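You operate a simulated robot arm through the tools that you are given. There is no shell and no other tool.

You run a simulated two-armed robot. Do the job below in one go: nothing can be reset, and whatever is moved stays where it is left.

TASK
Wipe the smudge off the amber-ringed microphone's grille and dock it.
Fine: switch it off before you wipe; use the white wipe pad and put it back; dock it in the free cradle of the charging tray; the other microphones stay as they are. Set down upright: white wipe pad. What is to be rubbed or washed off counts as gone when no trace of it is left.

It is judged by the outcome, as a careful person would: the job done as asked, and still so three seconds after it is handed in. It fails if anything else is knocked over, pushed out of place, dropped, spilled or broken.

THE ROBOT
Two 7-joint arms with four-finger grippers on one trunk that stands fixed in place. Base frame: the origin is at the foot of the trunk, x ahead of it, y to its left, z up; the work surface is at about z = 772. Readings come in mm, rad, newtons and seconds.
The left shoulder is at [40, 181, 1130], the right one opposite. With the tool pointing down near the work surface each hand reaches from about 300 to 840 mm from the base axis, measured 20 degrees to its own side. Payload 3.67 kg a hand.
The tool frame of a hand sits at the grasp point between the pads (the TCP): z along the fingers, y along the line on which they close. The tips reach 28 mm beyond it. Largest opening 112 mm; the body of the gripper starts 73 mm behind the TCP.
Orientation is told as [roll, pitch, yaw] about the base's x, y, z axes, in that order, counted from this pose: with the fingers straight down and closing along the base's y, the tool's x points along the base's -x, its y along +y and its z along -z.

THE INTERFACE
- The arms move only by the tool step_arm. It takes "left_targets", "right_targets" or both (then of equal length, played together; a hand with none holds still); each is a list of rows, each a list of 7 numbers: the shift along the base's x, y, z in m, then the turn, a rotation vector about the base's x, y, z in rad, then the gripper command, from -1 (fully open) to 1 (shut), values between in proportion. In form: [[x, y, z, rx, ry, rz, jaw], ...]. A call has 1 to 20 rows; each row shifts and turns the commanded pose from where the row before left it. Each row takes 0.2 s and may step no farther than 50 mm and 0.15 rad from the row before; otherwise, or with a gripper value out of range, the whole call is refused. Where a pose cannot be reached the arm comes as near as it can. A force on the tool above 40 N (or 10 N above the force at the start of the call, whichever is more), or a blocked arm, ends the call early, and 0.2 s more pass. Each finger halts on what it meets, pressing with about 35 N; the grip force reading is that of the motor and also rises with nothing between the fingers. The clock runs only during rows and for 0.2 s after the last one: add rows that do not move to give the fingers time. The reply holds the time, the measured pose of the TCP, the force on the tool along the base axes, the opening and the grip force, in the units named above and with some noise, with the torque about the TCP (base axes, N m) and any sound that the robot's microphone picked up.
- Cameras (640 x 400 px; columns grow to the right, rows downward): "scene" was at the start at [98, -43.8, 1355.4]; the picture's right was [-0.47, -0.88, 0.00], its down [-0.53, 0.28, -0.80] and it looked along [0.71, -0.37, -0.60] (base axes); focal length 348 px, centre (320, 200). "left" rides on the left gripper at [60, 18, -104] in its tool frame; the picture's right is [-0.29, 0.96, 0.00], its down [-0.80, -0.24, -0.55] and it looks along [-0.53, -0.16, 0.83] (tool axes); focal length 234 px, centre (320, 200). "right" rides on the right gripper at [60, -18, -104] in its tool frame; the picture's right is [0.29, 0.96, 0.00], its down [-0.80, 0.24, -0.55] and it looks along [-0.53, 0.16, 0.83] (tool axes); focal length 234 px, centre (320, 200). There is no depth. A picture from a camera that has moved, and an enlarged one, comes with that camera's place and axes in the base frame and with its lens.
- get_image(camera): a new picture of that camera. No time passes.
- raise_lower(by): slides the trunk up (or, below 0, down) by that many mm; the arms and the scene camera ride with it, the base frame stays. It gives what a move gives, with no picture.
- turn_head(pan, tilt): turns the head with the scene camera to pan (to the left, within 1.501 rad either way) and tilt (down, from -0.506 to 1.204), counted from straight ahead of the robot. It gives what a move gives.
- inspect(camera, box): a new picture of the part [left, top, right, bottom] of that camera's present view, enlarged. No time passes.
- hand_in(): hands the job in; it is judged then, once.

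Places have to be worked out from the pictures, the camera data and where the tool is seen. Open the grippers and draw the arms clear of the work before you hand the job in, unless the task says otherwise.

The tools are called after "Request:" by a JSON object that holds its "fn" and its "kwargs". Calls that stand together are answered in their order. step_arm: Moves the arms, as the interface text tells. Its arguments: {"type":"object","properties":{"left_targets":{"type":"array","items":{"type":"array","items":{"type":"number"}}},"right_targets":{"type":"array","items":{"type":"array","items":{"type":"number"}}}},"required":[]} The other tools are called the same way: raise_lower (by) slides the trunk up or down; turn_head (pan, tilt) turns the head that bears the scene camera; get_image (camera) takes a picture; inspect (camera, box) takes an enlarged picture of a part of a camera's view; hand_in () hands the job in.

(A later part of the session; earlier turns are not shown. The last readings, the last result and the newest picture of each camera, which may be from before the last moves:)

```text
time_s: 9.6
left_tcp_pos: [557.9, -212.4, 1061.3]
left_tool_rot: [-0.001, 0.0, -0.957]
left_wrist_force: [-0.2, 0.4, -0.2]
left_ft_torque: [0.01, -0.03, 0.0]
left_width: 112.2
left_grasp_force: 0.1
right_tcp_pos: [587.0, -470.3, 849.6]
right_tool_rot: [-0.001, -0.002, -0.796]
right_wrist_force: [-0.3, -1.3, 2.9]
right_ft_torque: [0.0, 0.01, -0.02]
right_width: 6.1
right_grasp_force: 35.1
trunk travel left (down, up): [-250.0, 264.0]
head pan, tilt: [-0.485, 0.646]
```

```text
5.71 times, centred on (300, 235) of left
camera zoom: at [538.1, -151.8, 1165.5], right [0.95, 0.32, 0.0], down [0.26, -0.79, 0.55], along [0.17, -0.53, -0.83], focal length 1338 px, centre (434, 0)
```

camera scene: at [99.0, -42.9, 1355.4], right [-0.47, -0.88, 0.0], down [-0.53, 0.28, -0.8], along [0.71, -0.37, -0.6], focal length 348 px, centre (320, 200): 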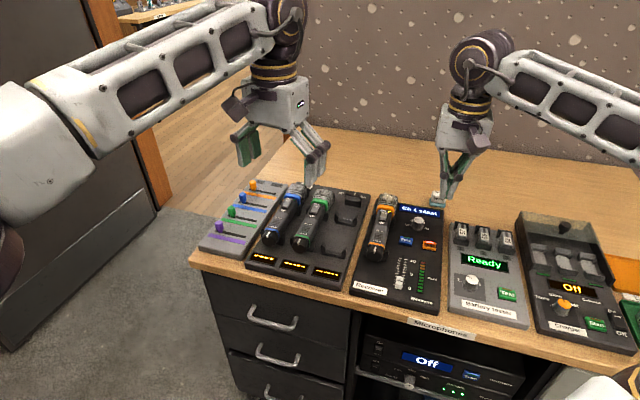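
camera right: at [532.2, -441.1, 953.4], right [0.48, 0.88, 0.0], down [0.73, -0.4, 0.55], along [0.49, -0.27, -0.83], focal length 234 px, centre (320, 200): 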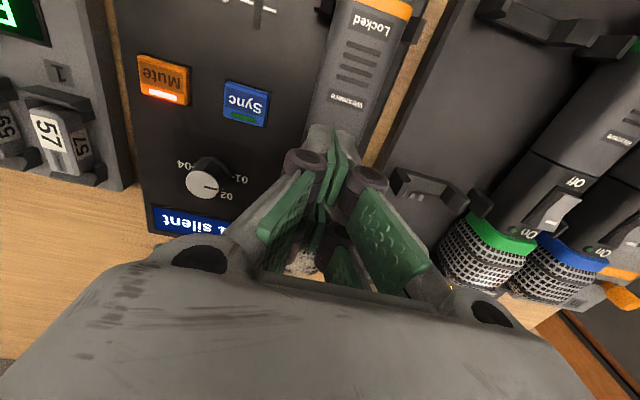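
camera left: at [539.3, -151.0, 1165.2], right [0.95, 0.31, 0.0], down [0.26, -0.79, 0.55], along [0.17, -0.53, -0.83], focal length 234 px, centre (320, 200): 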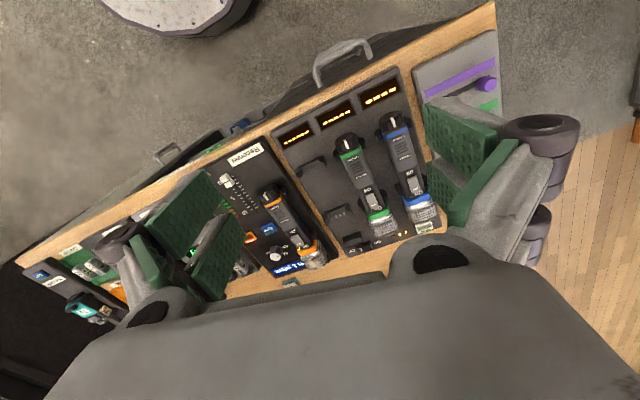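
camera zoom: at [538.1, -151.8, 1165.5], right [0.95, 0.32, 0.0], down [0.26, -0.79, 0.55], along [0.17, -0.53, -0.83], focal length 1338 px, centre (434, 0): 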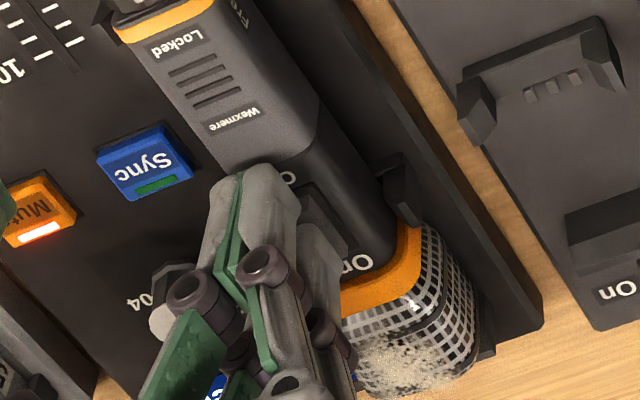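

The gripper turns out to have two prongs per side along the mic's axis: the near pair stands over the "Off" label and the far pair over the rocker's middle. I lift 12 mm and shift 12 mm tail-ward so only the far prongs stand over the raised Off end.

Request:
{"fn": "step_arm", "kwargs": {"right_targets": [[0, 0, 0.012, 0, 0, 0, 1], [-0.0084, 0.0086, 0, 0, 0, 0, 1], [0, 0, 0, 0, 0, 0, 1]]}}

Request:
{"fn": "inspect", "kwargs": {"camera": "left", "box": [280, 205, 336, 240]}}

Request:
{"fn": "inspect", "kwargs": {"camera": "scene", "box": [366, 195, 414, 225]}}

```text
time_s: 10.4
left_tcp_pos: [557.8, -212.8, 1061.2]
left_tool_rot: [-0.001, 0.0, -0.957]
left_wrist_force: [0.0, 0.0, -0.2]
left_ft_torque: [0.0, 0.02, 0.0]
left_width: 112.0
left_grasp_force: 0.1
right_tcp_pos: [580.7, -461.9, 862.4]
right_tool_rot: [0.0, 0.001, -0.796]
right_wrist_force: [-0.2, 0.7, 0.4]
right_ft_torque: [0.01, 0.03, 0.03]
right_width: 0.0
right_grasp_force: 34.9
trunk travel left (down, up): [-250.0, 264.0]
head pan, tilt: [-0.485, 0.646]
```

```text
11.43 times, centred on (308, 222) of left
camera zoom: at [538.5, -152.0, 1165.2], right [0.95, 0.32, 0.0], down [0.26, -0.79, 0.55], along [0.17, -0.53, -0.83], focal length 2676 px, centre (457, -57)
```

zoom: 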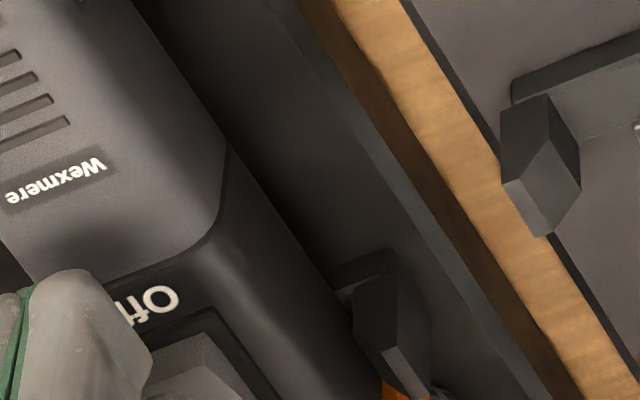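

```text
13.33 times, centred on (390, 210) of scene
camera zoom: at [98.4, -44.0, 1355.4], right [-0.47, -0.88, 0.0], down [-0.53, 0.28, -0.8], along [0.71, -0.37, -0.6], focal length 4642 px, centre (-613, 67)
```

zoom: 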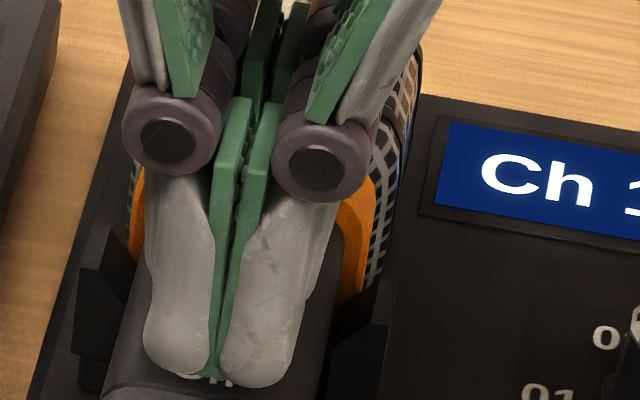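

Fingers are shut again and clear. I view a wider crop from the left to see where the far prong sits, before descending.

Request:
{"fn": "inspect", "kwargs": {"camera": "left", "box": [284, 222, 332, 252]}}

Request:
{"fn": "step_arm", "kwargs": {"right_targets": [[0, 0, -0.005, 0, 0, 0, 1], [0, 0, -0.003, 0, 0, 0, 1], [0, 0, 0, 0, 0, 0, 1]]}}

Request:
{"fn": "inspect", "kwargs": {"camera": "left", "box": [284, 222, 332, 252]}}

```text
13.33 times, centred on (308, 237) of left
camera zoom: at [538.5, -152.0, 1165.2], right [0.95, 0.32, 0.0], down [0.26, -0.79, 0.55], along [0.17, -0.53, -0.83], focal length 3122 px, centre (480, -293)
```

zoom: 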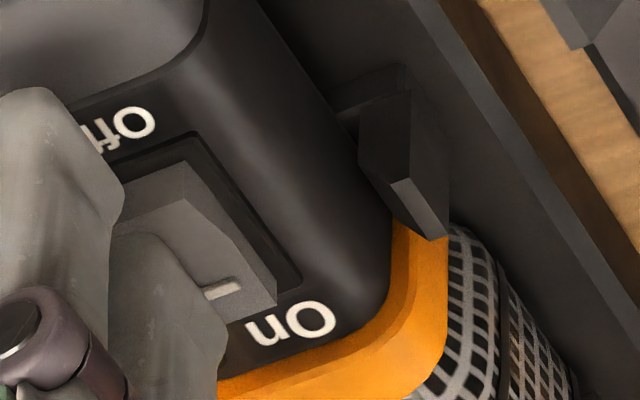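

```text
time_s: 11.2
left_tcp_pos: [557.7, -212.0, 1061.0]
left_tool_rot: [-0.001, 0.0, -0.959]
left_wrist_force: [1.4, 0.3, 0.3]
left_ft_torque: [0.01, 0.02, 0.0]
left_width: 112.0
left_grasp_force: 0.1
right_tcp_pos: [579.0, -461.8, 854.4]
right_tool_rot: [0.0, 0.001, -0.795]
right_wrist_force: [-0.3, 1.0, 0.4]
right_ft_torque: [0.0, -0.01, -0.01]
right_width: 0.1
right_grasp_force: 34.6
trunk travel left (down, up): [-250.0, 264.0]
head pan, tilt: [-0.485, 0.646]
```

```text
13.33 times, centred on (308, 237) of left
camera zoom: at [538.2, -151.9, 1165.4], right [0.95, 0.32, 0.0], down [0.26, -0.79, 0.55], along [0.17, -0.53, -0.83], focal length 3122 px, centre (480, -293)
```

zoom: 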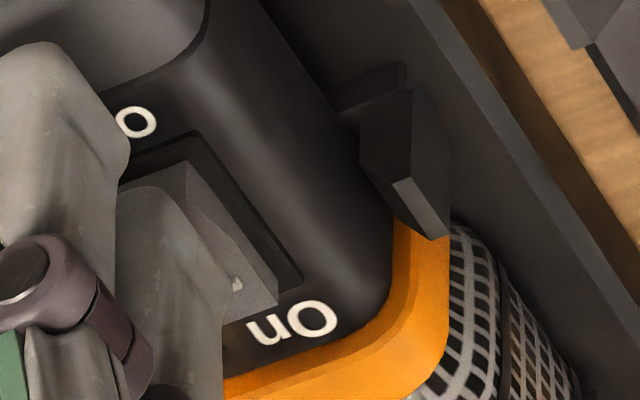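

The far prong now covers the Off end and a bit behind. I shift 2 mm more tail-ward and press down in 2 mm steps.

Request:
{"fn": "step_arm", "kwargs": {"right_targets": [[-0.0014, 0.0014, -0.002, 0, 0, 0, 1], [0, 0, -0.002, 0, 0, 0, 1], [0, 0, -0.002, 0, 0, 0, 1], [0, 0, 0, 0, 0, 0, 1]]}}

Request:
{"fn": "inspect", "kwargs": {"camera": "left", "box": [284, 222, 332, 252]}}

```text
time_s: 12.2
left_tcp_pos: [557.5, -212.7, 1062.3]
left_tool_rot: [0.0, -0.001, -0.959]
left_wrist_force: [0.8, -0.8, 0.4]
left_ft_torque: [0.01, -0.02, 0.02]
left_width: 112.2
left_grasp_force: 0.1
right_tcp_pos: [579.0, -459.3, 849.1]
right_tool_rot: [0.001, -0.001, -0.794]
right_wrist_force: [-0.5, 0.2, 6.2]
right_ft_torque: [-0.05, -0.09, 0.02]
right_width: 6.3
right_grasp_force: 35.0
trunk travel left (down, up): [-250.0, 264.0]
head pan, tilt: [-0.485, 0.646]
```

```text
13.33 times, centred on (308, 237) of left
camera zoom: at [537.8, -151.5, 1165.7], right [0.95, 0.32, 0.0], down [0.26, -0.79, 0.55], along [0.17, -0.53, -0.83], focal length 3122 px, centre (480, -293)
```

zoom: 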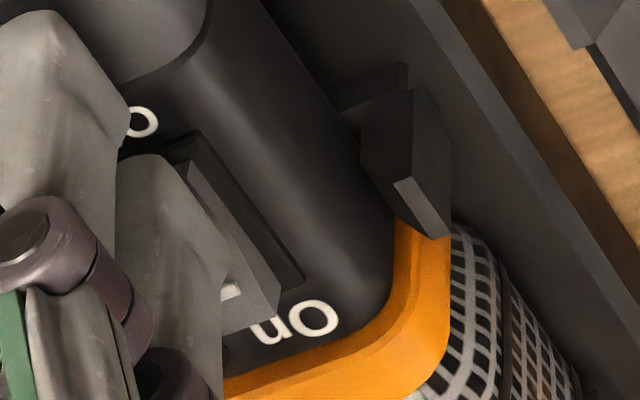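

Contact of 6 N with the rocker's On end apparently rising. I lift off 25 mm and look at the switch and LED.

Request:
{"fn": "step_arm", "kwargs": {"right_targets": [[0, 0, 0.012, 0, 0, 0, 1], [-0.01, 0.0102, 0.02, 0, 0, 0, 1], [-0.014, 0.0143, 0.03, 0, 0, 0, 1], [0, 0, 0, 0, 0, 0, 1]]}}

Request:
{"fn": "inspect", "kwargs": {"camera": "left", "box": [290, 225, 338, 255]}}

Request:
{"fn": "inspect", "kwargs": {"camera": "scene", "box": [360, 185, 440, 235]}}

```text
time_s: 13.2
left_tcp_pos: [557.7, -213.2, 1061.9]
left_tool_rot: [0.001, -0.002, -0.958]
left_wrist_force: [-0.6, -0.3, 0.1]
left_ft_torque: [0.01, 0.01, 0.01]
left_width: 111.9
left_grasp_force: 0.0
right_tcp_pos: [555.2, -438.6, 907.1]
right_tool_rot: [0.0, 0.002, -0.797]
right_wrist_force: [0.0, 0.8, -0.9]
right_ft_torque: [0.01, 0.03, -0.01]
right_width: 0.2
right_grasp_force: 34.8
trunk travel left (down, up): [-250.0, 264.0]
head pan, tilt: [-0.485, 0.646]
```

```text
13.33 times, centred on (314, 240) of left
camera zoom: at [538.6, -152.2, 1165.1], right [0.95, 0.32, 0.0], down [0.26, -0.79, 0.55], along [0.17, -0.53, -0.83], focal length 3122 px, centre (400, -333)
```

zoom: 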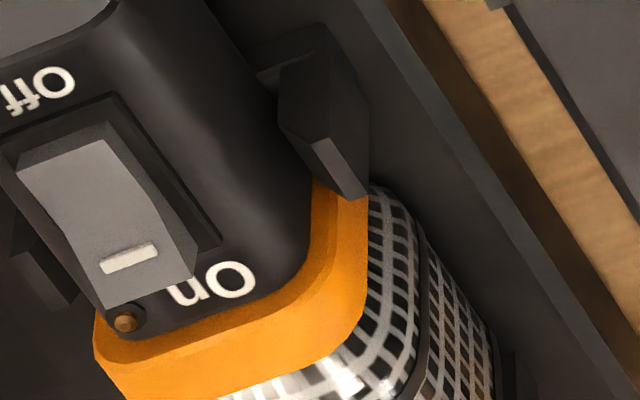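

```text
8.00 times, centred on (400, 210) of scene
camera zoom: at [98.6, -44.2, 1355.4], right [-0.47, -0.88, 0.0], down [-0.53, 0.28, -0.8], along [0.71, -0.37, -0.6], focal length 2785 px, centre (-320, 120)
```

zoom: 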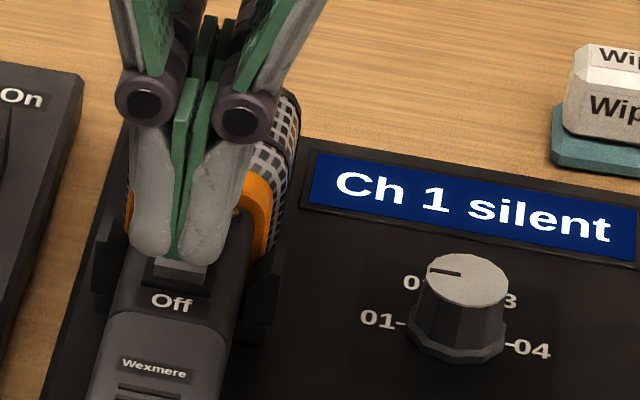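

The switch is now off: LED dark, On end raised like the docked mics. Next I go up and over toward the wipe pad, opening the gripper, to look at it closely.

Request:
{"fn": "step_arm", "kwargs": {"right_targets": [[0, 0, 0.04, 0, 0, 0, 1], [0.007, -0.04, 0.01, 0, 0, 0, -1], [0.007, -0.04, 0, 0, 0, 0, -1], [0.007, -0.04, 0, 0, 0, 0, -1], [0.007, -0.04, 0, 0, 0, 0, -1], [0.007, -0.04, 0, 0, 0, 0, -1], [0, 0, 0, 0, 0, 0, -1]]}}

Request:
{"fn": "get_image", "kwargs": {"camera": "right"}}

Request:
{"fn": "get_image", "kwargs": {"camera": "scene"}}

```text
time_s: 14.8
left_tcp_pos: [557.5, -211.1, 1061.2]
left_tool_rot: [0.0, 0.0, -0.96]
left_wrist_force: [-0.6, -0.4, -0.2]
left_ft_torque: [-0.01, -0.01, 0.02]
left_width: 111.8
left_grasp_force: 0.1
right_tcp_pos: [588.8, -633.7, 957.0]
right_tool_rot: [0.0, 0.0, -0.795]
right_wrist_force: [0.6, 0.2, 0.1]
right_ft_torque: [0.03, 0.03, -0.03]
right_width: 112.0
right_grasp_force: 0.0
trunk travel left (down, up): [-250.0, 264.0]
head pan, tilt: [-0.485, 0.646]
```

```text
taken
camera right: at [533.8, -604.4, 1061.9], right [0.48, 0.88, 0.0], down [0.73, -0.4, 0.55], along [0.48, -0.27, -0.83], focal length 234 px, centre (320, 200)
```

right: 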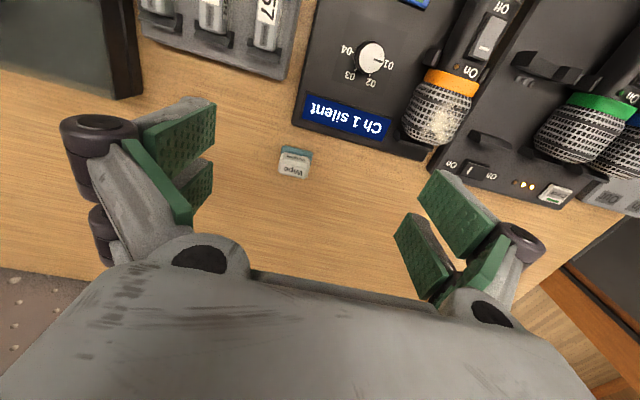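

```text
taken
camera scene: at [97.8, -43.6, 1355.5], right [-0.47, -0.88, 0.0], down [-0.53, 0.28, -0.8], along [0.71, -0.37, -0.6], focal length 348 px, centre (320, 200)
```

scene: 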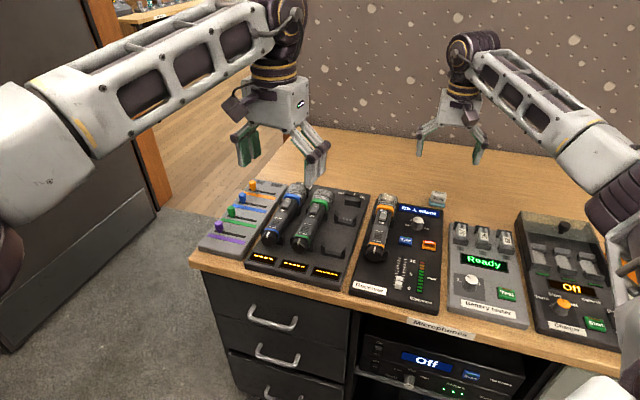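

Good view of the pad. I zoom on it and on the smudge from here.

Request:
{"fn": "inspect", "kwargs": {"camera": "right", "box": [265, 135, 325, 190]}}

Request:
{"fn": "inspect", "kwargs": {"camera": "right", "box": [395, 65, 485, 155]}}

Request:
{"fn": "inspect", "kwargs": {"camera": "scene", "box": [420, 180, 460, 210]}}

```text
7.27 times, centred on (295, 162) of right
camera zoom: at [533.8, -604.4, 1061.9], right [0.48, 0.88, 0.0], down [0.73, -0.4, 0.55], along [0.48, -0.27, -0.83], focal length 1703 px, centre (502, 473)
```

zoom: 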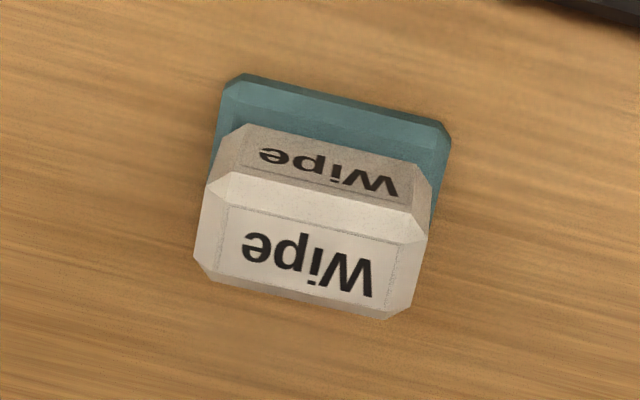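

```text
4.44 times, centred on (440, 110) of right
camera zoom: at [533.8, -604.4, 1061.9], right [0.48, 0.88, 0.0], down [0.73, -0.4, 0.55], along [0.48, -0.27, -0.83], focal length 1041 px, centre (-213, 600)
```

zoom: 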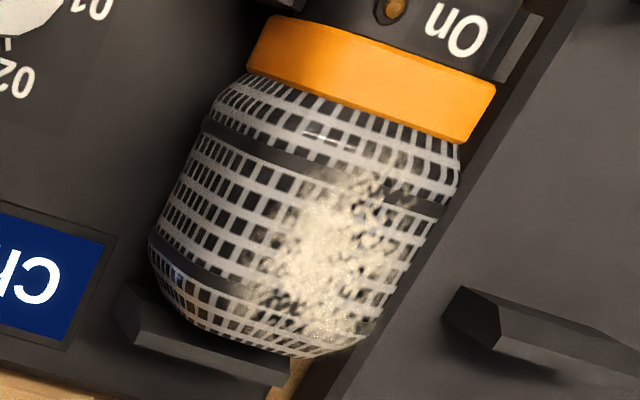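

```text
13.33 times, centred on (440, 195) of scene
camera zoom: at [97.8, -43.6, 1355.5], right [-0.47, -0.88, 0.0], down [-0.53, 0.28, -0.8], along [0.71, -0.37, -0.6], focal length 4642 px, centre (-1280, 267)
```

zoom: 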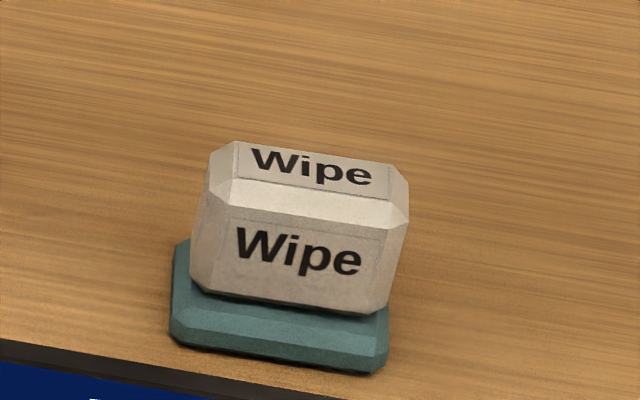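

From this view the smudge covers the grille's top toward its far end, and the pad's white block centres near (630,-695) by the wrist camera. I move to hover over it at z≈900 to test reach and refine.

Request:
{"fn": "step_arm", "kwargs": {"right_targets": [[0.014, -0.02, -0.019, 0, 0, 0, -1], [0.014, -0.02, -0.019, 0, 0, 0, -1], [0.013, -0.02, -0.019, 0, 0, 0, -1], [0, 0, 0, 0, 0, 0, -1], [0, 0, 0, 0, 0, 0, -1]]}}

Request:
{"fn": "get_image", "kwargs": {"camera": "right"}}

Request:
{"fn": "inspect", "kwargs": {"camera": "scene", "box": [400, 110, 500, 220]}}

```text
time_s: 16.0
left_tcp_pos: [558.0, -210.6, 1060.8]
left_tool_rot: [-0.001, -0.001, -0.958]
left_wrist_force: [0.4, 0.6, 0.3]
left_ft_torque: [0.0, -0.03, -0.01]
left_width: 111.9
left_grasp_force: 0.0
right_tcp_pos: [630.0, -697.7, 900.0]
right_tool_rot: [0.0, -0.001, -0.794]
right_wrist_force: [-0.3, 0.4, 0.0]
right_ft_torque: [-0.03, 0.01, -0.02]
right_width: 112.0
right_grasp_force: 0.0
trunk travel left (down, up): [-250.0, 264.0]
head pan, tilt: [-0.485, 0.646]
```

```text
taken
camera right: at [575.2, -667.2, 1005.8], right [0.48, 0.88, 0.0], down [0.73, -0.4, 0.55], along [0.48, -0.27, -0.83], focal length 234 px, centre (320, 200)
```

right: 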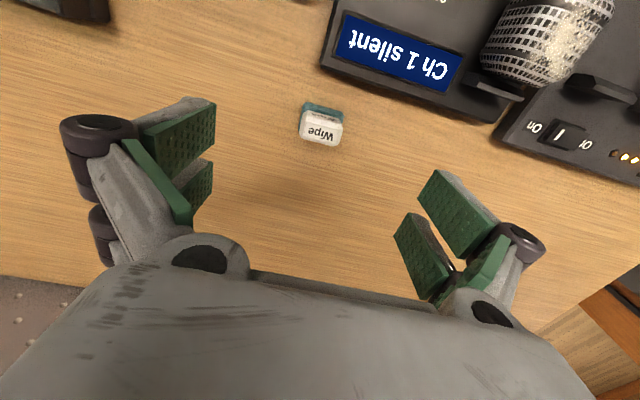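

```text
3.64 times, centred on (450, 165) of scene
camera zoom: at [98.4, -43.9, 1355.4], right [-0.47, -0.88, 0.0], down [-0.53, 0.28, -0.8], along [0.71, -0.37, -0.6], focal length 1266 px, centre (-153, 327)
```

zoom: 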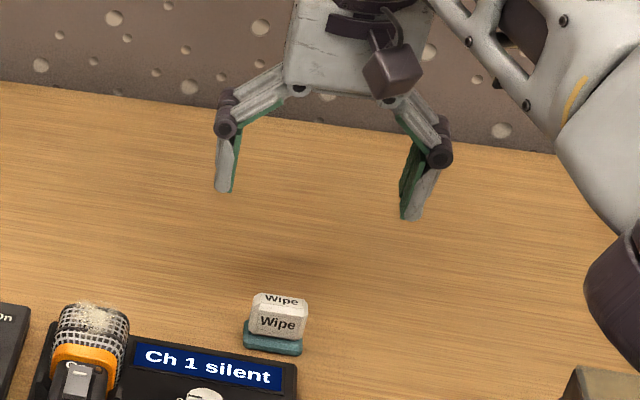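

The hand reaches there. I zoom on the pad again to refine its location from the new pose.

Request:
{"fn": "inspect", "kwargs": {"camera": "right", "box": [285, 95, 355, 155]}}

Request:
{"fn": "inspect", "kwargs": {"camera": "right", "box": [465, 0, 640, 110]}}

```text
6.67 times, centred on (320, 125) of right
camera zoom: at [575.2, -667.2, 1005.8], right [0.48, 0.88, 0.0], down [0.73, -0.4, 0.55], along [0.48, -0.27, -0.83], focal length 1561 px, centre (320, 700)
```

zoom: 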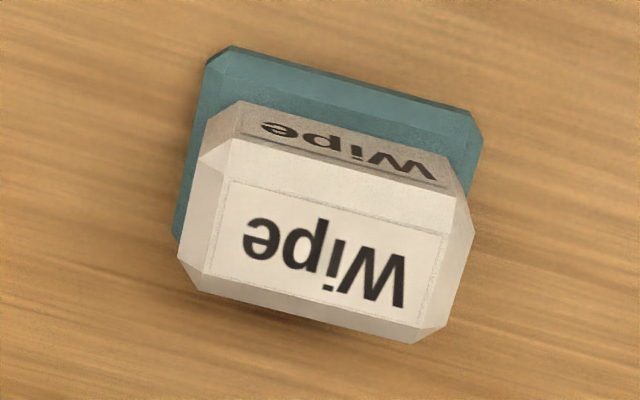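

```text
3.64 times, centred on (552, 55) of right
camera zoom: at [575.2, -667.2, 1005.8], right [0.48, 0.88, 0.0], down [0.73, -0.4, 0.55], along [0.48, -0.27, -0.83], focal length 852 px, centre (-526, 727)
```

zoom: 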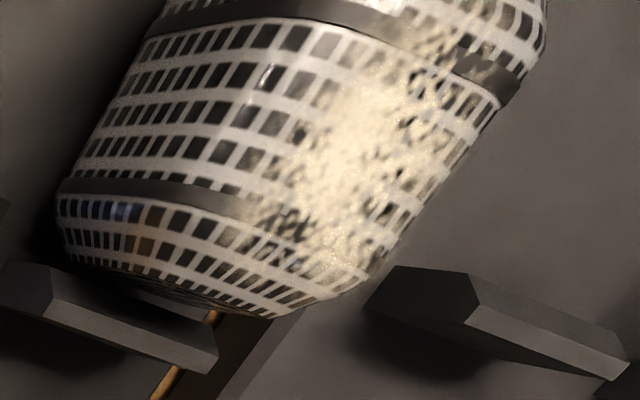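

The pad's white top centres near (631.5,-696.5, ~797), rotated about 2° from the gripper; clearance to the receiver edge is about 23 mm. I descend to TCP z≈835 with fingers open around it.

Request:
{"fn": "step_arm", "kwargs": {"right_targets": [[0.0014, 0.0013, -0.02, 0, 0, 0.035, -1], [0, 0, -0.025, 0, 0, 0, -1], [0, 0, -0.02, 0, 0, 0, -1], [0, 0, 0, 0, 0, 0, -1], [0, 0, 0, 0, 0, 0, -1]]}}

Request:
{"fn": "get_image", "kwargs": {"camera": "right"}}

Request:
{"fn": "inspect", "kwargs": {"camera": "scene", "box": [400, 150, 480, 220]}}

```text
time_s: 17.2
left_tcp_pos: [556.2, -211.2, 1061.2]
left_tool_rot: [0.001, -0.001, -0.957]
left_wrist_force: [1.0, -0.4, -0.1]
left_ft_torque: [0.0, 0.02, 0.02]
left_width: 112.0
left_grasp_force: 0.1
right_tcp_pos: [631.9, -695.6, 836.2]
right_tool_rot: [0.002, -0.001, -0.761]
right_wrist_force: [-0.2, 0.4, -0.8]
right_ft_torque: [0.01, 0.01, 0.01]
right_width: 112.2
right_grasp_force: 0.1
trunk travel left (down, up): [-250.0, 264.0]
head pan, tilt: [-0.485, 0.646]
```

```text
taken
camera right: at [575.5, -667.5, 941.0], right [0.45, 0.89, 0.0], down [0.74, -0.38, 0.55], along [0.49, -0.25, -0.83], focal length 234 px, centre (320, 200)
```

right: 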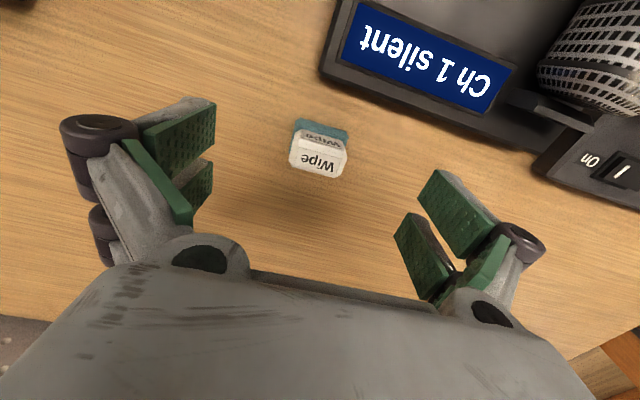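

```text
5.71 times, centred on (440, 185) of scene
camera zoom: at [98.2, -44.0, 1355.4], right [-0.47, -0.88, 0.0], down [-0.53, 0.28, -0.8], along [0.71, -0.37, -0.6], focal length 1990 px, centre (-366, 286)
```

zoom: 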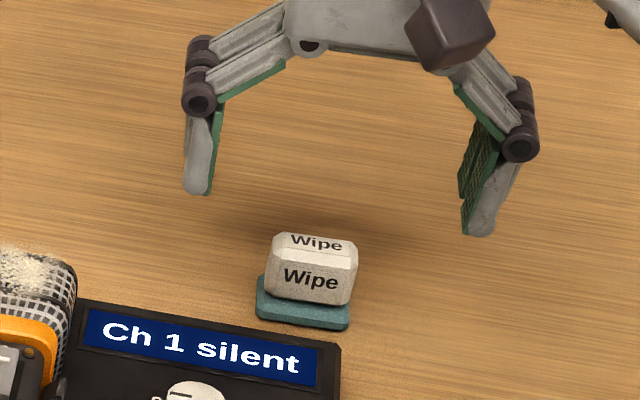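

The pad sits centred between the fingers. One more zoom to get its height relative to the tips before closing in.

Request:
{"fn": "inspect", "kwargs": {"camera": "right", "box": [280, 110, 360, 190]}}

Request:
{"fn": "inspect", "kwargs": {"camera": "scene", "box": [415, 165, 475, 215]}}

```text
5.00 times, centred on (320, 150) of right
camera zoom: at [575.5, -667.5, 941.0], right [0.45, 0.89, 0.0], down [0.74, -0.38, 0.55], along [0.49, -0.25, -0.83], focal length 1171 px, centre (320, 450)
```

zoom: 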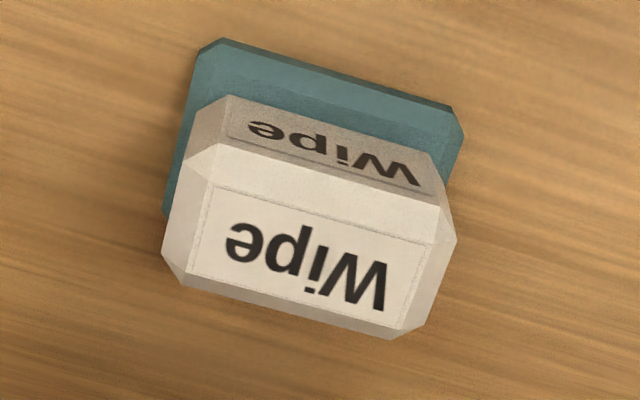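

```text
8.00 times, centred on (445, 190) of scene
camera zoom: at [98.2, -44.0, 1355.4], right [-0.47, -0.88, 0.0], down [-0.53, 0.28, -0.8], along [0.71, -0.37, -0.6], focal length 2785 px, centre (-680, 280)
```

zoom: 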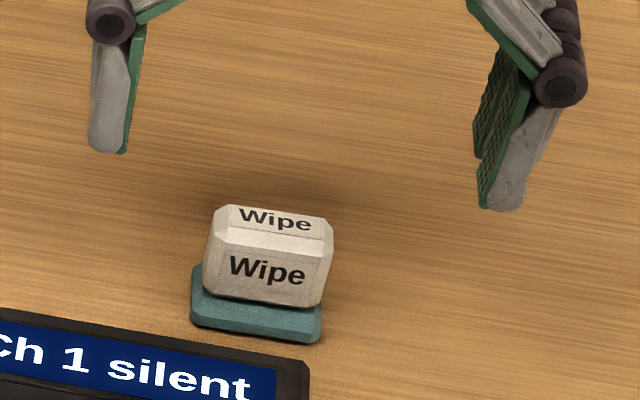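

The wrist camera shows the pad well centred; its exact height is uncertain, so I'll find it by touch. I narrow the opening to about 64 mm and look at how the tips sit before descending to feel the table.

Request:
{"fn": "step_arm", "kwargs": {"right_targets": [[0, 0, 0, 0, 0, 0, -0.15], [0, 0, -0.01, 0, 0, 0, -0.15], [0, 0, 0, 0, 0, 0, -0.15], [0, 0, 0, 0, 0, 0, -0.15]]}}

Request:
{"fn": "get_image", "kwargs": {"camera": "right"}}

Request:
{"fn": "inspect", "kwargs": {"camera": "scene", "box": [400, 155, 480, 215]}}

```text
time_s: 18.2
left_tcp_pos: [556.8, -211.6, 1061.2]
left_tool_rot: [-0.001, 0.001, -0.959]
left_wrist_force: [0.3, -0.4, -1.2]
left_ft_torque: [-0.03, 0.01, 0.01]
left_width: 112.0
left_grasp_force: 0.1
right_tcp_pos: [631.9, -695.1, 826.0]
right_tool_rot: [-0.001, 0.001, -0.759]
right_wrist_force: [-0.4, -0.8, 0.3]
right_ft_torque: [-0.02, -0.01, 0.02]
right_width: 64.2
right_grasp_force: 0.2
trunk travel left (down, up): [-250.0, 264.0]
head pan, tilt: [-0.485, 0.646]
```

```text
taken
camera right: at [575.3, -667.3, 930.7], right [0.45, 0.89, 0.0], down [0.74, -0.38, 0.55], along [0.49, -0.25, -0.83], focal length 234 px, centre (320, 200)
```

right: 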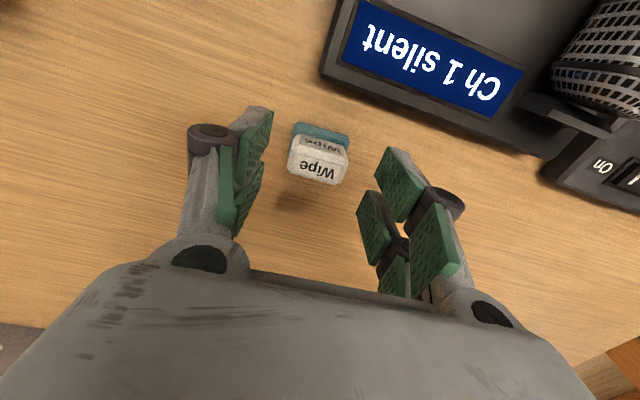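

```text
6.67 times, centred on (440, 185) of scene
camera zoom: at [98.2, -44.0, 1355.4], right [-0.47, -0.88, 0.0], down [-0.53, 0.28, -0.8], along [0.71, -0.37, -0.6], focal length 2321 px, centre (-480, 300)
```

zoom: 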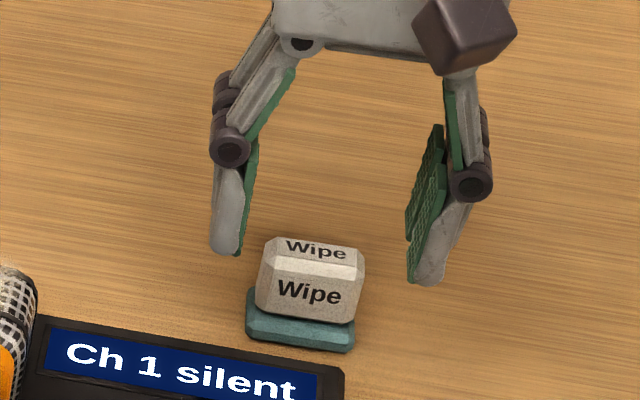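

Opening is 64 mm with the pad between. I lower 12 mm and look for clearance of the tips relative to the teal base.

Request:
{"fn": "step_arm", "kwargs": {"right_targets": [[0, 0, -0.006, 0, 0, 0, -0.15], [0, 0, -0.006, 0, 0, 0, -0.15], [0, 0, 0, 0, 0, 0, -0.15]]}}

Request:
{"fn": "inspect", "kwargs": {"camera": "right", "box": [200, 90, 440, 250]}}

Request:
{"fn": "inspect", "kwargs": {"camera": "scene", "box": [410, 165, 470, 215]}}

```text
time_s: 19.0
left_tcp_pos: [557.0, -212.0, 1062.3]
left_tool_rot: [0.0, -0.001, -0.957]
left_wrist_force: [0.6, 0.1, 0.0]
left_ft_torque: [-0.02, -0.01, -0.01]
left_width: 111.9
left_grasp_force: 0.0
right_tcp_pos: [631.5, -695.4, 815.3]
right_tool_rot: [0.0, 0.0, -0.757]
right_wrist_force: [0.4, -0.3, -0.5]
right_ft_torque: [0.02, -0.02, 0.0]
right_width: 64.4
right_grasp_force: 0.1
trunk travel left (down, up): [-250.0, 264.0]
head pan, tilt: [-0.485, 0.646]
```

```text
2.50 times, centred on (320, 170) of right
camera zoom: at [575.3, -667.2, 919.5], right [0.45, 0.89, 0.0], down [0.74, -0.38, 0.55], along [0.49, -0.25, -0.83], focal length 585 px, centre (320, 275)
```

zoom: 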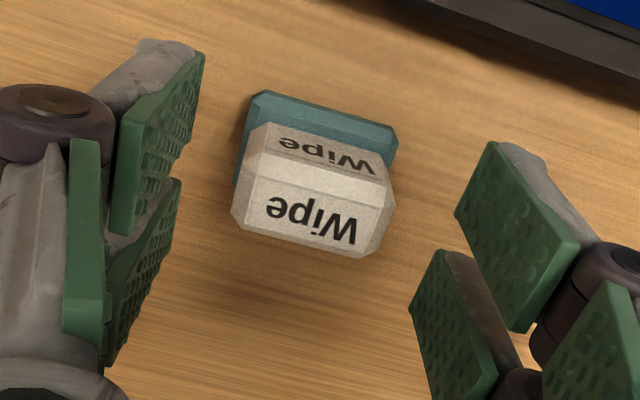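

```text
8.00 times, centred on (440, 190) of scene
camera zoom: at [98.0, -43.9, 1355.4], right [-0.47, -0.88, 0.0], down [-0.53, 0.28, -0.8], along [0.71, -0.37, -0.6], focal length 2785 px, centre (-640, 280)
```

zoom: 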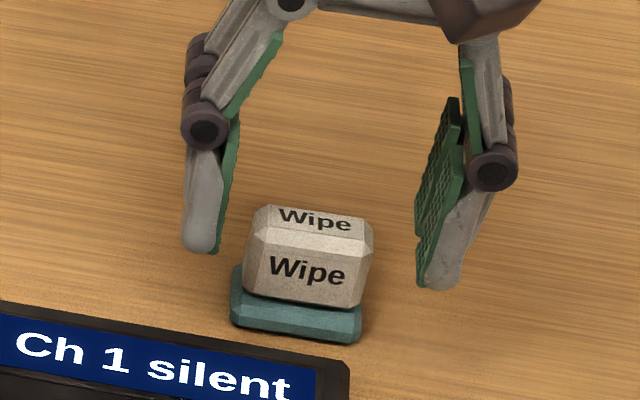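

By the scene view the tips are still about level with the white block's top. I lower another 10 mm and check.

Request:
{"fn": "step_arm", "kwargs": {"right_targets": [[0, 0, -0.005, 0, 0, 0, -0.15], [0, 0, -0.005, 0, 0, 0, -0.15], [0, 0, 0, 0, 0, 0, -0.15]]}}

Request:
{"fn": "inspect", "kwargs": {"camera": "right", "box": [200, 90, 440, 250]}}

Request:
{"fn": "inspect", "kwargs": {"camera": "scene", "box": [410, 165, 470, 215]}}

```text
time_s: 19.8
left_tcp_pos: [556.7, -211.4, 1060.9]
left_tool_rot: [0.0, 0.0, -0.957]
left_wrist_force: [-0.5, 0.4, 0.8]
left_ft_torque: [-0.01, 0.02, 0.0]
left_width: 112.0
left_grasp_force: 0.0
right_tcp_pos: [633.0, -695.7, 804.1]
right_tool_rot: [0.0, -0.001, -0.762]
right_wrist_force: [-0.2, -0.4, -0.5]
right_ft_torque: [0.04, -0.02, 0.03]
right_width: 64.9
right_grasp_force: 0.0
trunk travel left (down, up): [-250.0, 264.0]
head pan, tilt: [-0.485, 0.646]
```

```text
2.50 times, centred on (320, 170) of right
camera zoom: at [575.2, -667.5, 909.0], right [0.45, 0.89, 0.0], down [0.74, -0.38, 0.55], along [0.49, -0.25, -0.83], focal length 585 px, centre (320, 275)
```

zoom: 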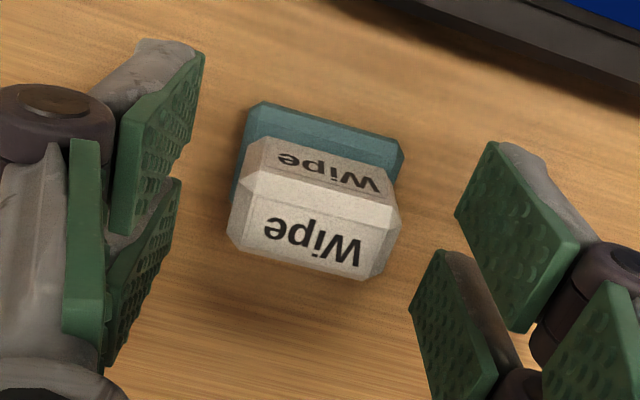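

```text
8.00 times, centred on (440, 190) of scene
camera zoom: at [98.1, -43.9, 1355.4], right [-0.47, -0.88, 0.0], down [-0.53, 0.28, -0.8], along [0.71, -0.37, -0.6], focal length 2785 px, centre (-640, 280)
```

zoom: 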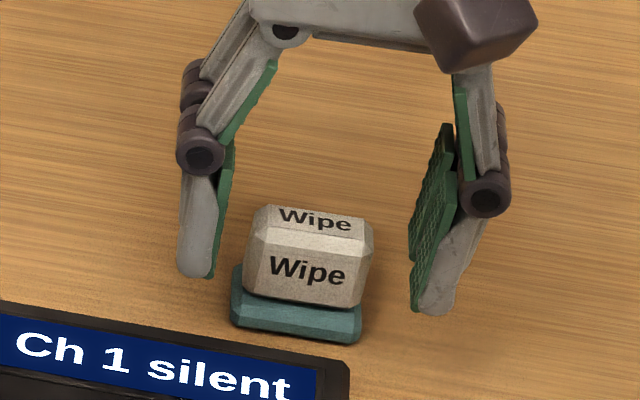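

No contact at TCP z=804. I continue to feel downward in 2 mm steps; the fingers are 10 mm clear of the pad on both sides.

Request:
{"fn": "step_arm", "kwargs": {"right_targets": [[0, 0, -0.002, 0, 0, 0, -0.15], [0, 0, -0.002, 0, 0, 0, -0.15], [0, 0, -0.002, 0, 0, 0, -0.15], [0, 0, -0.002, 0, 0, 0, -0.15], [0, 0, 0, 0, 0, 0, -0.15]]}}

Request:
{"fn": "inspect", "kwargs": {"camera": "scene", "box": [410, 165, 470, 215]}}

```text
time_s: 21.0
left_tcp_pos: [557.6, -212.8, 1062.3]
left_tool_rot: [0.0, -0.001, -0.959]
left_wrist_force: [0.4, 0.0, 0.2]
left_ft_torque: [-0.01, -0.01, -0.02]
left_width: 111.9
left_grasp_force: 0.1
right_tcp_pos: [632.0, -695.5, 797.8]
right_tool_rot: [-0.001, -0.001, -0.76]
right_wrist_force: [-0.2, 0.2, 0.7]
right_ft_torque: [0.02, -0.01, 0.04]
right_width: 64.6
right_grasp_force: 0.0
trunk travel left (down, up): [-250.0, 264.0]
head pan, tilt: [-0.485, 0.646]
```

```text
8.00 times, centred on (440, 190) of scene
camera zoom: at [98.1, -43.9, 1355.4], right [-0.47, -0.88, 0.0], down [-0.53, 0.28, -0.8], along [0.71, -0.37, -0.6], focal length 2785 px, centre (-640, 280)
```

zoom: 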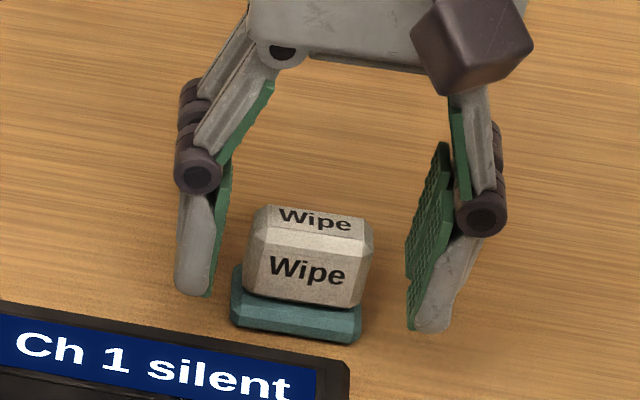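

Still free; by the picture the tips are about 17 mm above the table, mid-height on the white block. I go 4 mm lower and close gently on the block's ends.

Request:
{"fn": "step_arm", "kwargs": {"right_targets": [[0.001, -0.001, -0.002, 0, 0, 0, -0.15], [0, 0, -0.002, 0, 0, 0, -0.15], [0, 0, 0, 0, 0, 0, 0.1], [0, 0, 0, 0, 0, 0, 0.3], [0, 0, 0, 0, 0, 0, 0.5], [0, 0, 0, 0, 0, 0, 0.5]]}}

Request:
{"fn": "inspect", "kwargs": {"camera": "scene", "box": [410, 165, 470, 215]}}

Request:
{"fn": "inspect", "kwargs": {"camera": "right", "box": [200, 90, 440, 250]}}

```text
time_s: 22.4
left_tcp_pos: [557.3, -211.1, 1062.6]
left_tool_rot: [0.001, 0.0, -0.959]
left_wrist_force: [0.3, -0.3, -0.3]
left_ft_torque: [-0.01, 0.0, 0.01]
left_width: 111.8
left_grasp_force: 0.0
right_tcp_pos: [632.8, -697.1, 793.3]
right_tool_rot: [0.001, 0.001, -0.761]
right_wrist_force: [0.6, 0.7, 0.0]
right_ft_torque: [-0.01, 0.02, 0.01]
right_width: 39.0
right_grasp_force: 35.3
trunk travel left (down, up): [-250.0, 264.0]
head pan, tilt: [-0.485, 0.646]
```

```text
8.00 times, centred on (440, 190) of scene
camera zoom: at [98.1, -43.9, 1355.4], right [-0.47, -0.88, 0.0], down [-0.53, 0.28, -0.8], along [0.71, -0.37, -0.6], focal length 2785 px, centre (-640, 280)
```

zoom: 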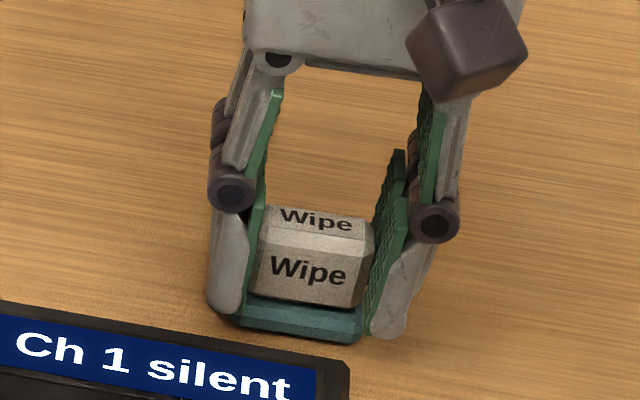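

```text
2.50 times, centred on (320, 170) of right
camera zoom: at [576.4, -668.6, 897.5], right [0.45, 0.89, 0.0], down [0.74, -0.38, 0.55], along [0.49, -0.25, -0.83], focal length 585 px, centre (320, 275)
```

zoom: 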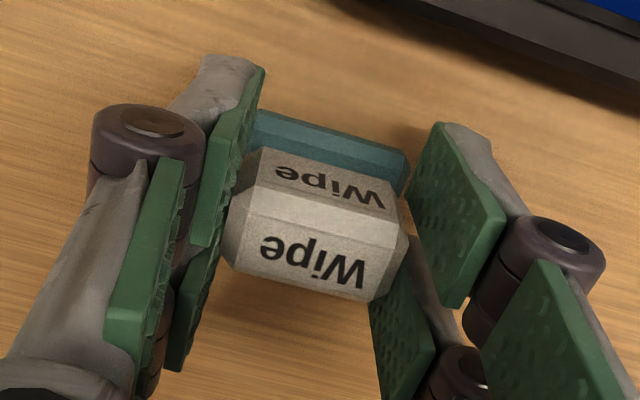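

The gripper holds the white block at 39 mm with full grip force. I lift it 60 mm and check it hangs straight.

Request:
{"fn": "step_arm", "kwargs": {"right_targets": [[0, 0, 0.005, 0, 0, 0, 0.6], [0, 0, 0.01, 0, 0, 0, 0.6], [0, 0, 0.02, 0, 0, 0, 0.6], [0, 0, 0.025, 0, 0, 0, 0.6], [0, 0, 0, 0, 0, 0, 0.6]]}}

Request:
{"fn": "inspect", "kwargs": {"camera": "scene", "box": [390, 130, 490, 215]}}

Request:
{"fn": "get_image", "kwargs": {"camera": "right"}}

```text
time_s: 23.6
left_tcp_pos: [557.4, -213.4, 1062.6]
left_tool_rot: [0.001, 0.0, -0.957]
left_wrist_force: [-0.9, -0.1, -0.3]
left_ft_torque: [-0.04, 0.01, 0.01]
left_width: 112.1
left_grasp_force: 0.0
right_tcp_pos: [633.3, -697.6, 853.5]
right_tool_rot: [0.0, 0.002, -0.76]
right_wrist_force: [0.3, -0.9, -0.2]
right_ft_torque: [0.02, 0.03, 0.01]
right_width: 39.4
right_grasp_force: 34.8
trunk travel left (down, up): [-250.0, 264.0]
head pan, tilt: [-0.485, 0.646]
```

```text
4.71 times, centred on (440, 172) of scene
camera zoom: at [98.5, -44.2, 1355.4], right [-0.47, -0.88, 0.0], down [-0.53, 0.28, -0.8], along [0.71, -0.37, -0.6], focal length 1638 px, centre (-245, 329)
```

zoom: 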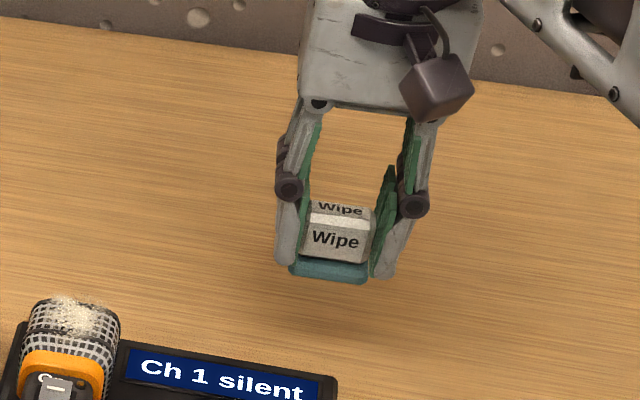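

```text
taken
camera right: at [576.5, -669.3, 956.9], right [0.45, 0.89, 0.0], down [0.74, -0.38, 0.55], along [0.49, -0.25, -0.83], focal length 234 px, centre (320, 200)
```

right: 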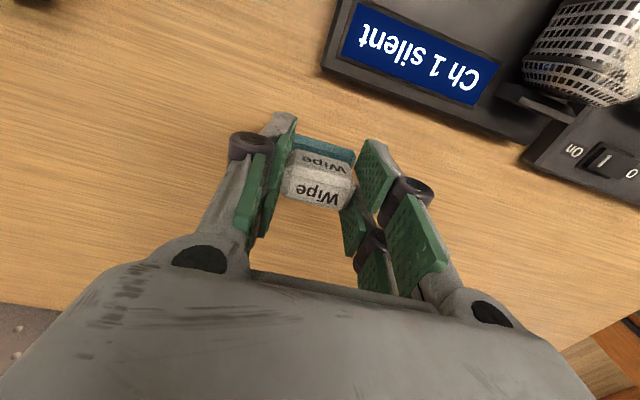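

The pad is held straight, its teal face about 15 mm below the fingertips. Before wiping I examine the smudge's full extent from left and scene cameras.

Request:
{"fn": "inspect", "kwargs": {"camera": "left", "box": [296, 243, 332, 273]}}

Request:
{"fn": "inspect", "kwargs": {"camera": "scene", "box": [372, 188, 402, 212]}}

Request:
{"fn": "inspect", "kwargs": {"camera": "right", "box": [500, 0, 640, 110]}}

```text
13.33 times, centred on (314, 258) of left
camera zoom: at [538.6, -152.2, 1165.1], right [0.95, 0.32, 0.0], down [0.26, -0.79, 0.55], along [0.17, -0.53, -0.83], focal length 3122 px, centre (400, -573)
```

zoom: 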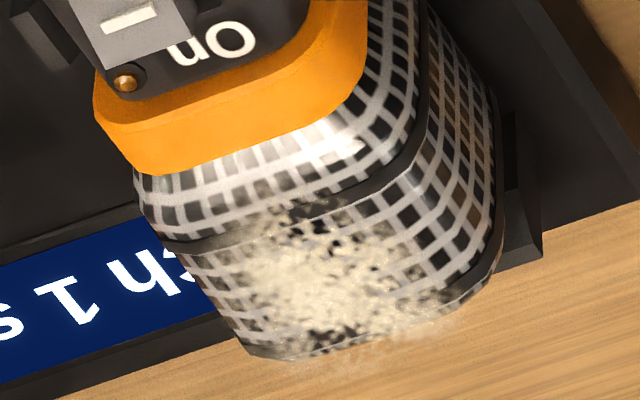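

```text
16.00 times, centred on (387, 200) of scene
camera zoom: at [98.5, -44.2, 1355.4], right [-0.47, -0.88, 0.0], down [-0.53, 0.28, -0.8], along [0.71, -0.37, -0.6], focal length 5570 px, centre (-752, 200)
```

zoom: 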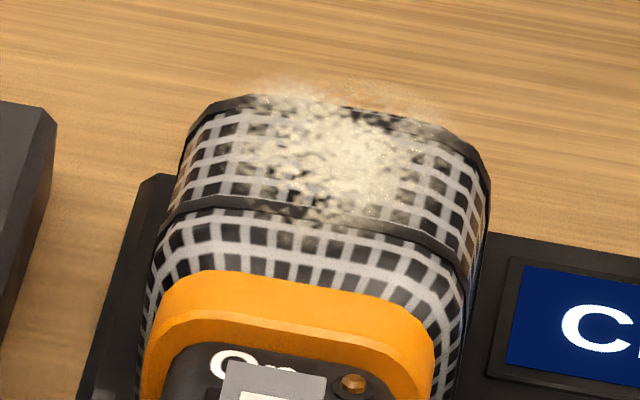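

```text
3.64 times, centred on (570, 55) of right
camera zoom: at [576.5, -669.3, 956.9], right [0.45, 0.89, 0.0], down [0.74, -0.38, 0.55], along [0.49, -0.25, -0.83], focal length 852 px, centre (-589, 727)
```

zoom: 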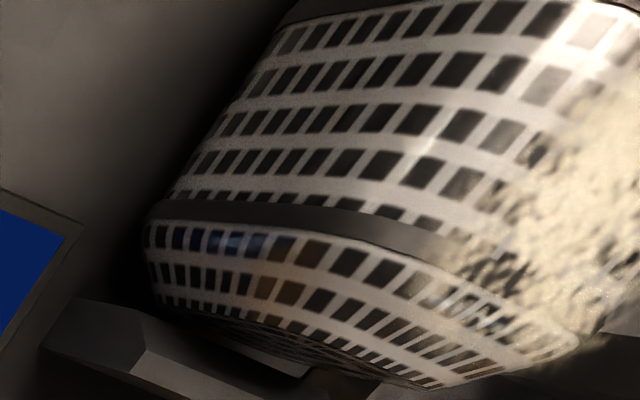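

The smudge sits centred on the flat top of the grille between the two black bands, near (648,-530, 816–828). I carry the pad up and across to hover above it.

Request:
{"fn": "step_arm", "kwargs": {"right_targets": [[0, 0, 0.03, 0, 0, 0, 0.6], [0, 0, 0.02, 0, 0, -0.035, 0.6], [0.0034, 0.0422, 0, 0, 0, 0, 0.6], [0.0034, 0.0422, 0, 0, 0, 0, 0.6], [0.0034, 0.0422, 0, 0, 0, 0, 0.6], [0.0034, 0.0422, 0, 0, 0, 0, 0.6], [0, 0, 0, 0, 0, 0, 0.6]]}}

Request:
{"fn": "inspect", "kwargs": {"camera": "left", "box": [270, 220, 350, 280]}}

Request:
{"fn": "inspect", "kwargs": {"camera": "scene", "box": [350, 150, 430, 215]}}

Request:
{"fn": "get_image", "kwargs": {"camera": "right"}}

```text
time_s: 25.2
left_tcp_pos: [557.7, -212.5, 1060.9]
left_tool_rot: [-0.001, 0.001, -0.957]
left_wrist_force: [0.4, 0.0, 0.5]
left_ft_torque: [0.03, 0.03, 0.04]
left_width: 111.9
left_grasp_force: 0.1
right_tcp_pos: [645.6, -525.9, 903.9]
right_tool_rot: [-0.001, 0.0, -0.795]
right_wrist_force: [-1.3, 1.0, -0.2]
right_ft_torque: [-0.01, -0.02, -0.01]
right_width: 39.2
right_grasp_force: 34.8
trunk travel left (down, up): [-250.0, 264.0]
head pan, tilt: [-0.485, 0.646]
```

```text
6.67 times, centred on (310, 250) of left
camera zoom: at [538.1, -152.7, 1165.3], right [0.95, 0.31, 0.0], down [0.26, -0.79, 0.55], along [0.17, -0.53, -0.83], focal length 1561 px, centre (387, -133)
```

zoom: 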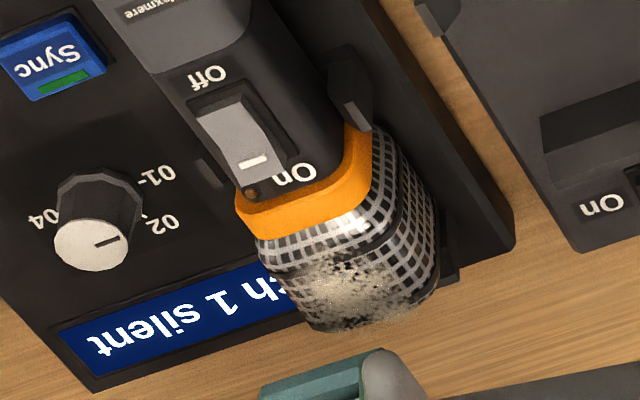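

```text
6.15 times, centred on (390, 182) of scene
camera zoom: at [98.0, -44.7, 1355.4], right [-0.47, -0.88, 0.0], down [-0.53, 0.28, -0.8], along [0.71, -0.37, -0.6], focal length 2142 px, centre (-111, 308)
```

zoom: 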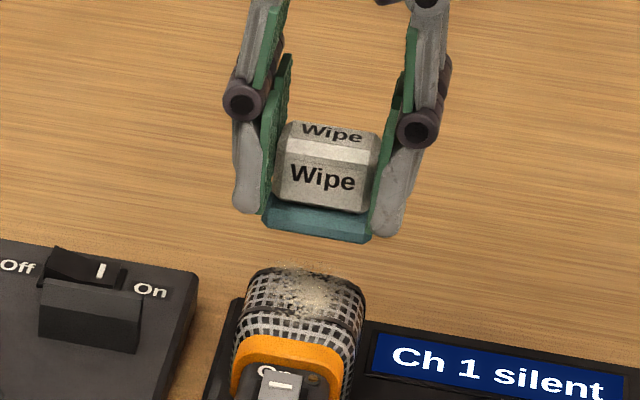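

```text
taken
camera right: at [590.3, -496.0, 1008.7], right [0.48, 0.88, 0.0], down [0.73, -0.4, 0.55], along [0.48, -0.27, -0.83], focal length 234 px, centre (320, 200)
```

right: 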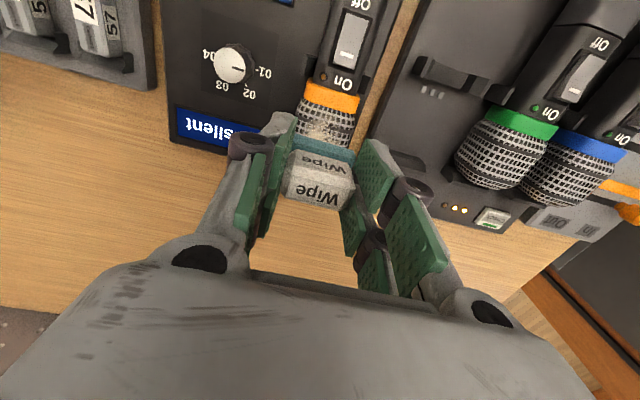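

Relative to both pictures the pad lines up with the smudge; contact is expected near TCP z≈868. I lower 28 mm and check.

Request:
{"fn": "step_arm", "kwargs": {"right_targets": [[0.001, 0.001, -0.01, 0, 0, 0, 0.6], [0, 0, -0.01, 0, 0, 0, 0.6], [0, 0, -0.008, 0, 0, 0, 0.6], [0, 0, 0, 0, 0, 0, 0.6]]}}

Request:
{"fn": "inspect", "kwargs": {"camera": "left", "box": [280, 225, 350, 280]}}

Request:
{"fn": "inspect", "kwargs": {"camera": "scene", "box": [360, 165, 420, 215]}}

```text
time_s: 26.2
left_tcp_pos: [557.3, -212.1, 1062.0]
left_tool_rot: [0.0, -0.002, -0.959]
left_wrist_force: [0.2, -0.2, 0.3]
left_ft_torque: [0.03, 0.04, -0.01]
left_width: 112.0
left_grasp_force: 0.0
right_tcp_pos: [645.9, -525.9, 874.3]
right_tool_rot: [0.001, 0.002, -0.794]
right_wrist_force: [-0.3, -0.4, -0.8]
right_ft_torque: [-0.01, 0.03, -0.01]
right_width: 39.0
right_grasp_force: 34.6
trunk travel left (down, up): [-250.0, 264.0]
head pan, tilt: [-0.485, 0.646]
```

```text
7.27 times, centred on (315, 252) of left
camera zoom: at [538.3, -152.0, 1165.4], right [0.95, 0.32, 0.0], down [0.26, -0.79, 0.55], along [0.17, -0.53, -0.83], focal length 1703 px, centre (356, -182)
```

zoom: 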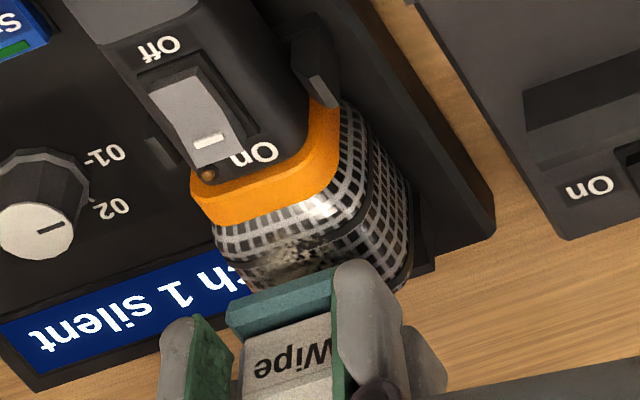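

```text
8.00 times, centred on (390, 190) of scene
camera zoom: at [98.1, -44.0, 1355.4], right [-0.47, -0.88, 0.0], down [-0.53, 0.28, -0.8], along [0.71, -0.37, -0.6], focal length 2785 px, centre (-240, 280)
```

zoom: 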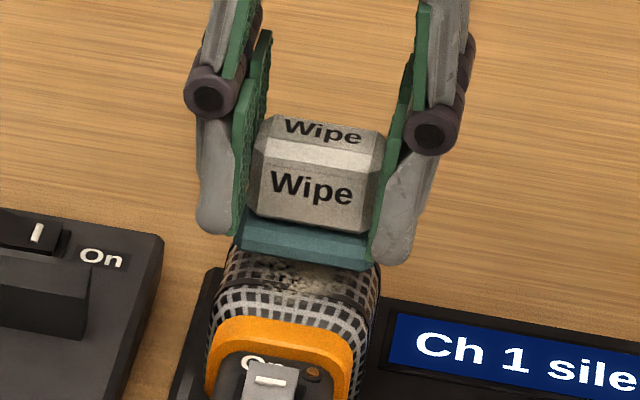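

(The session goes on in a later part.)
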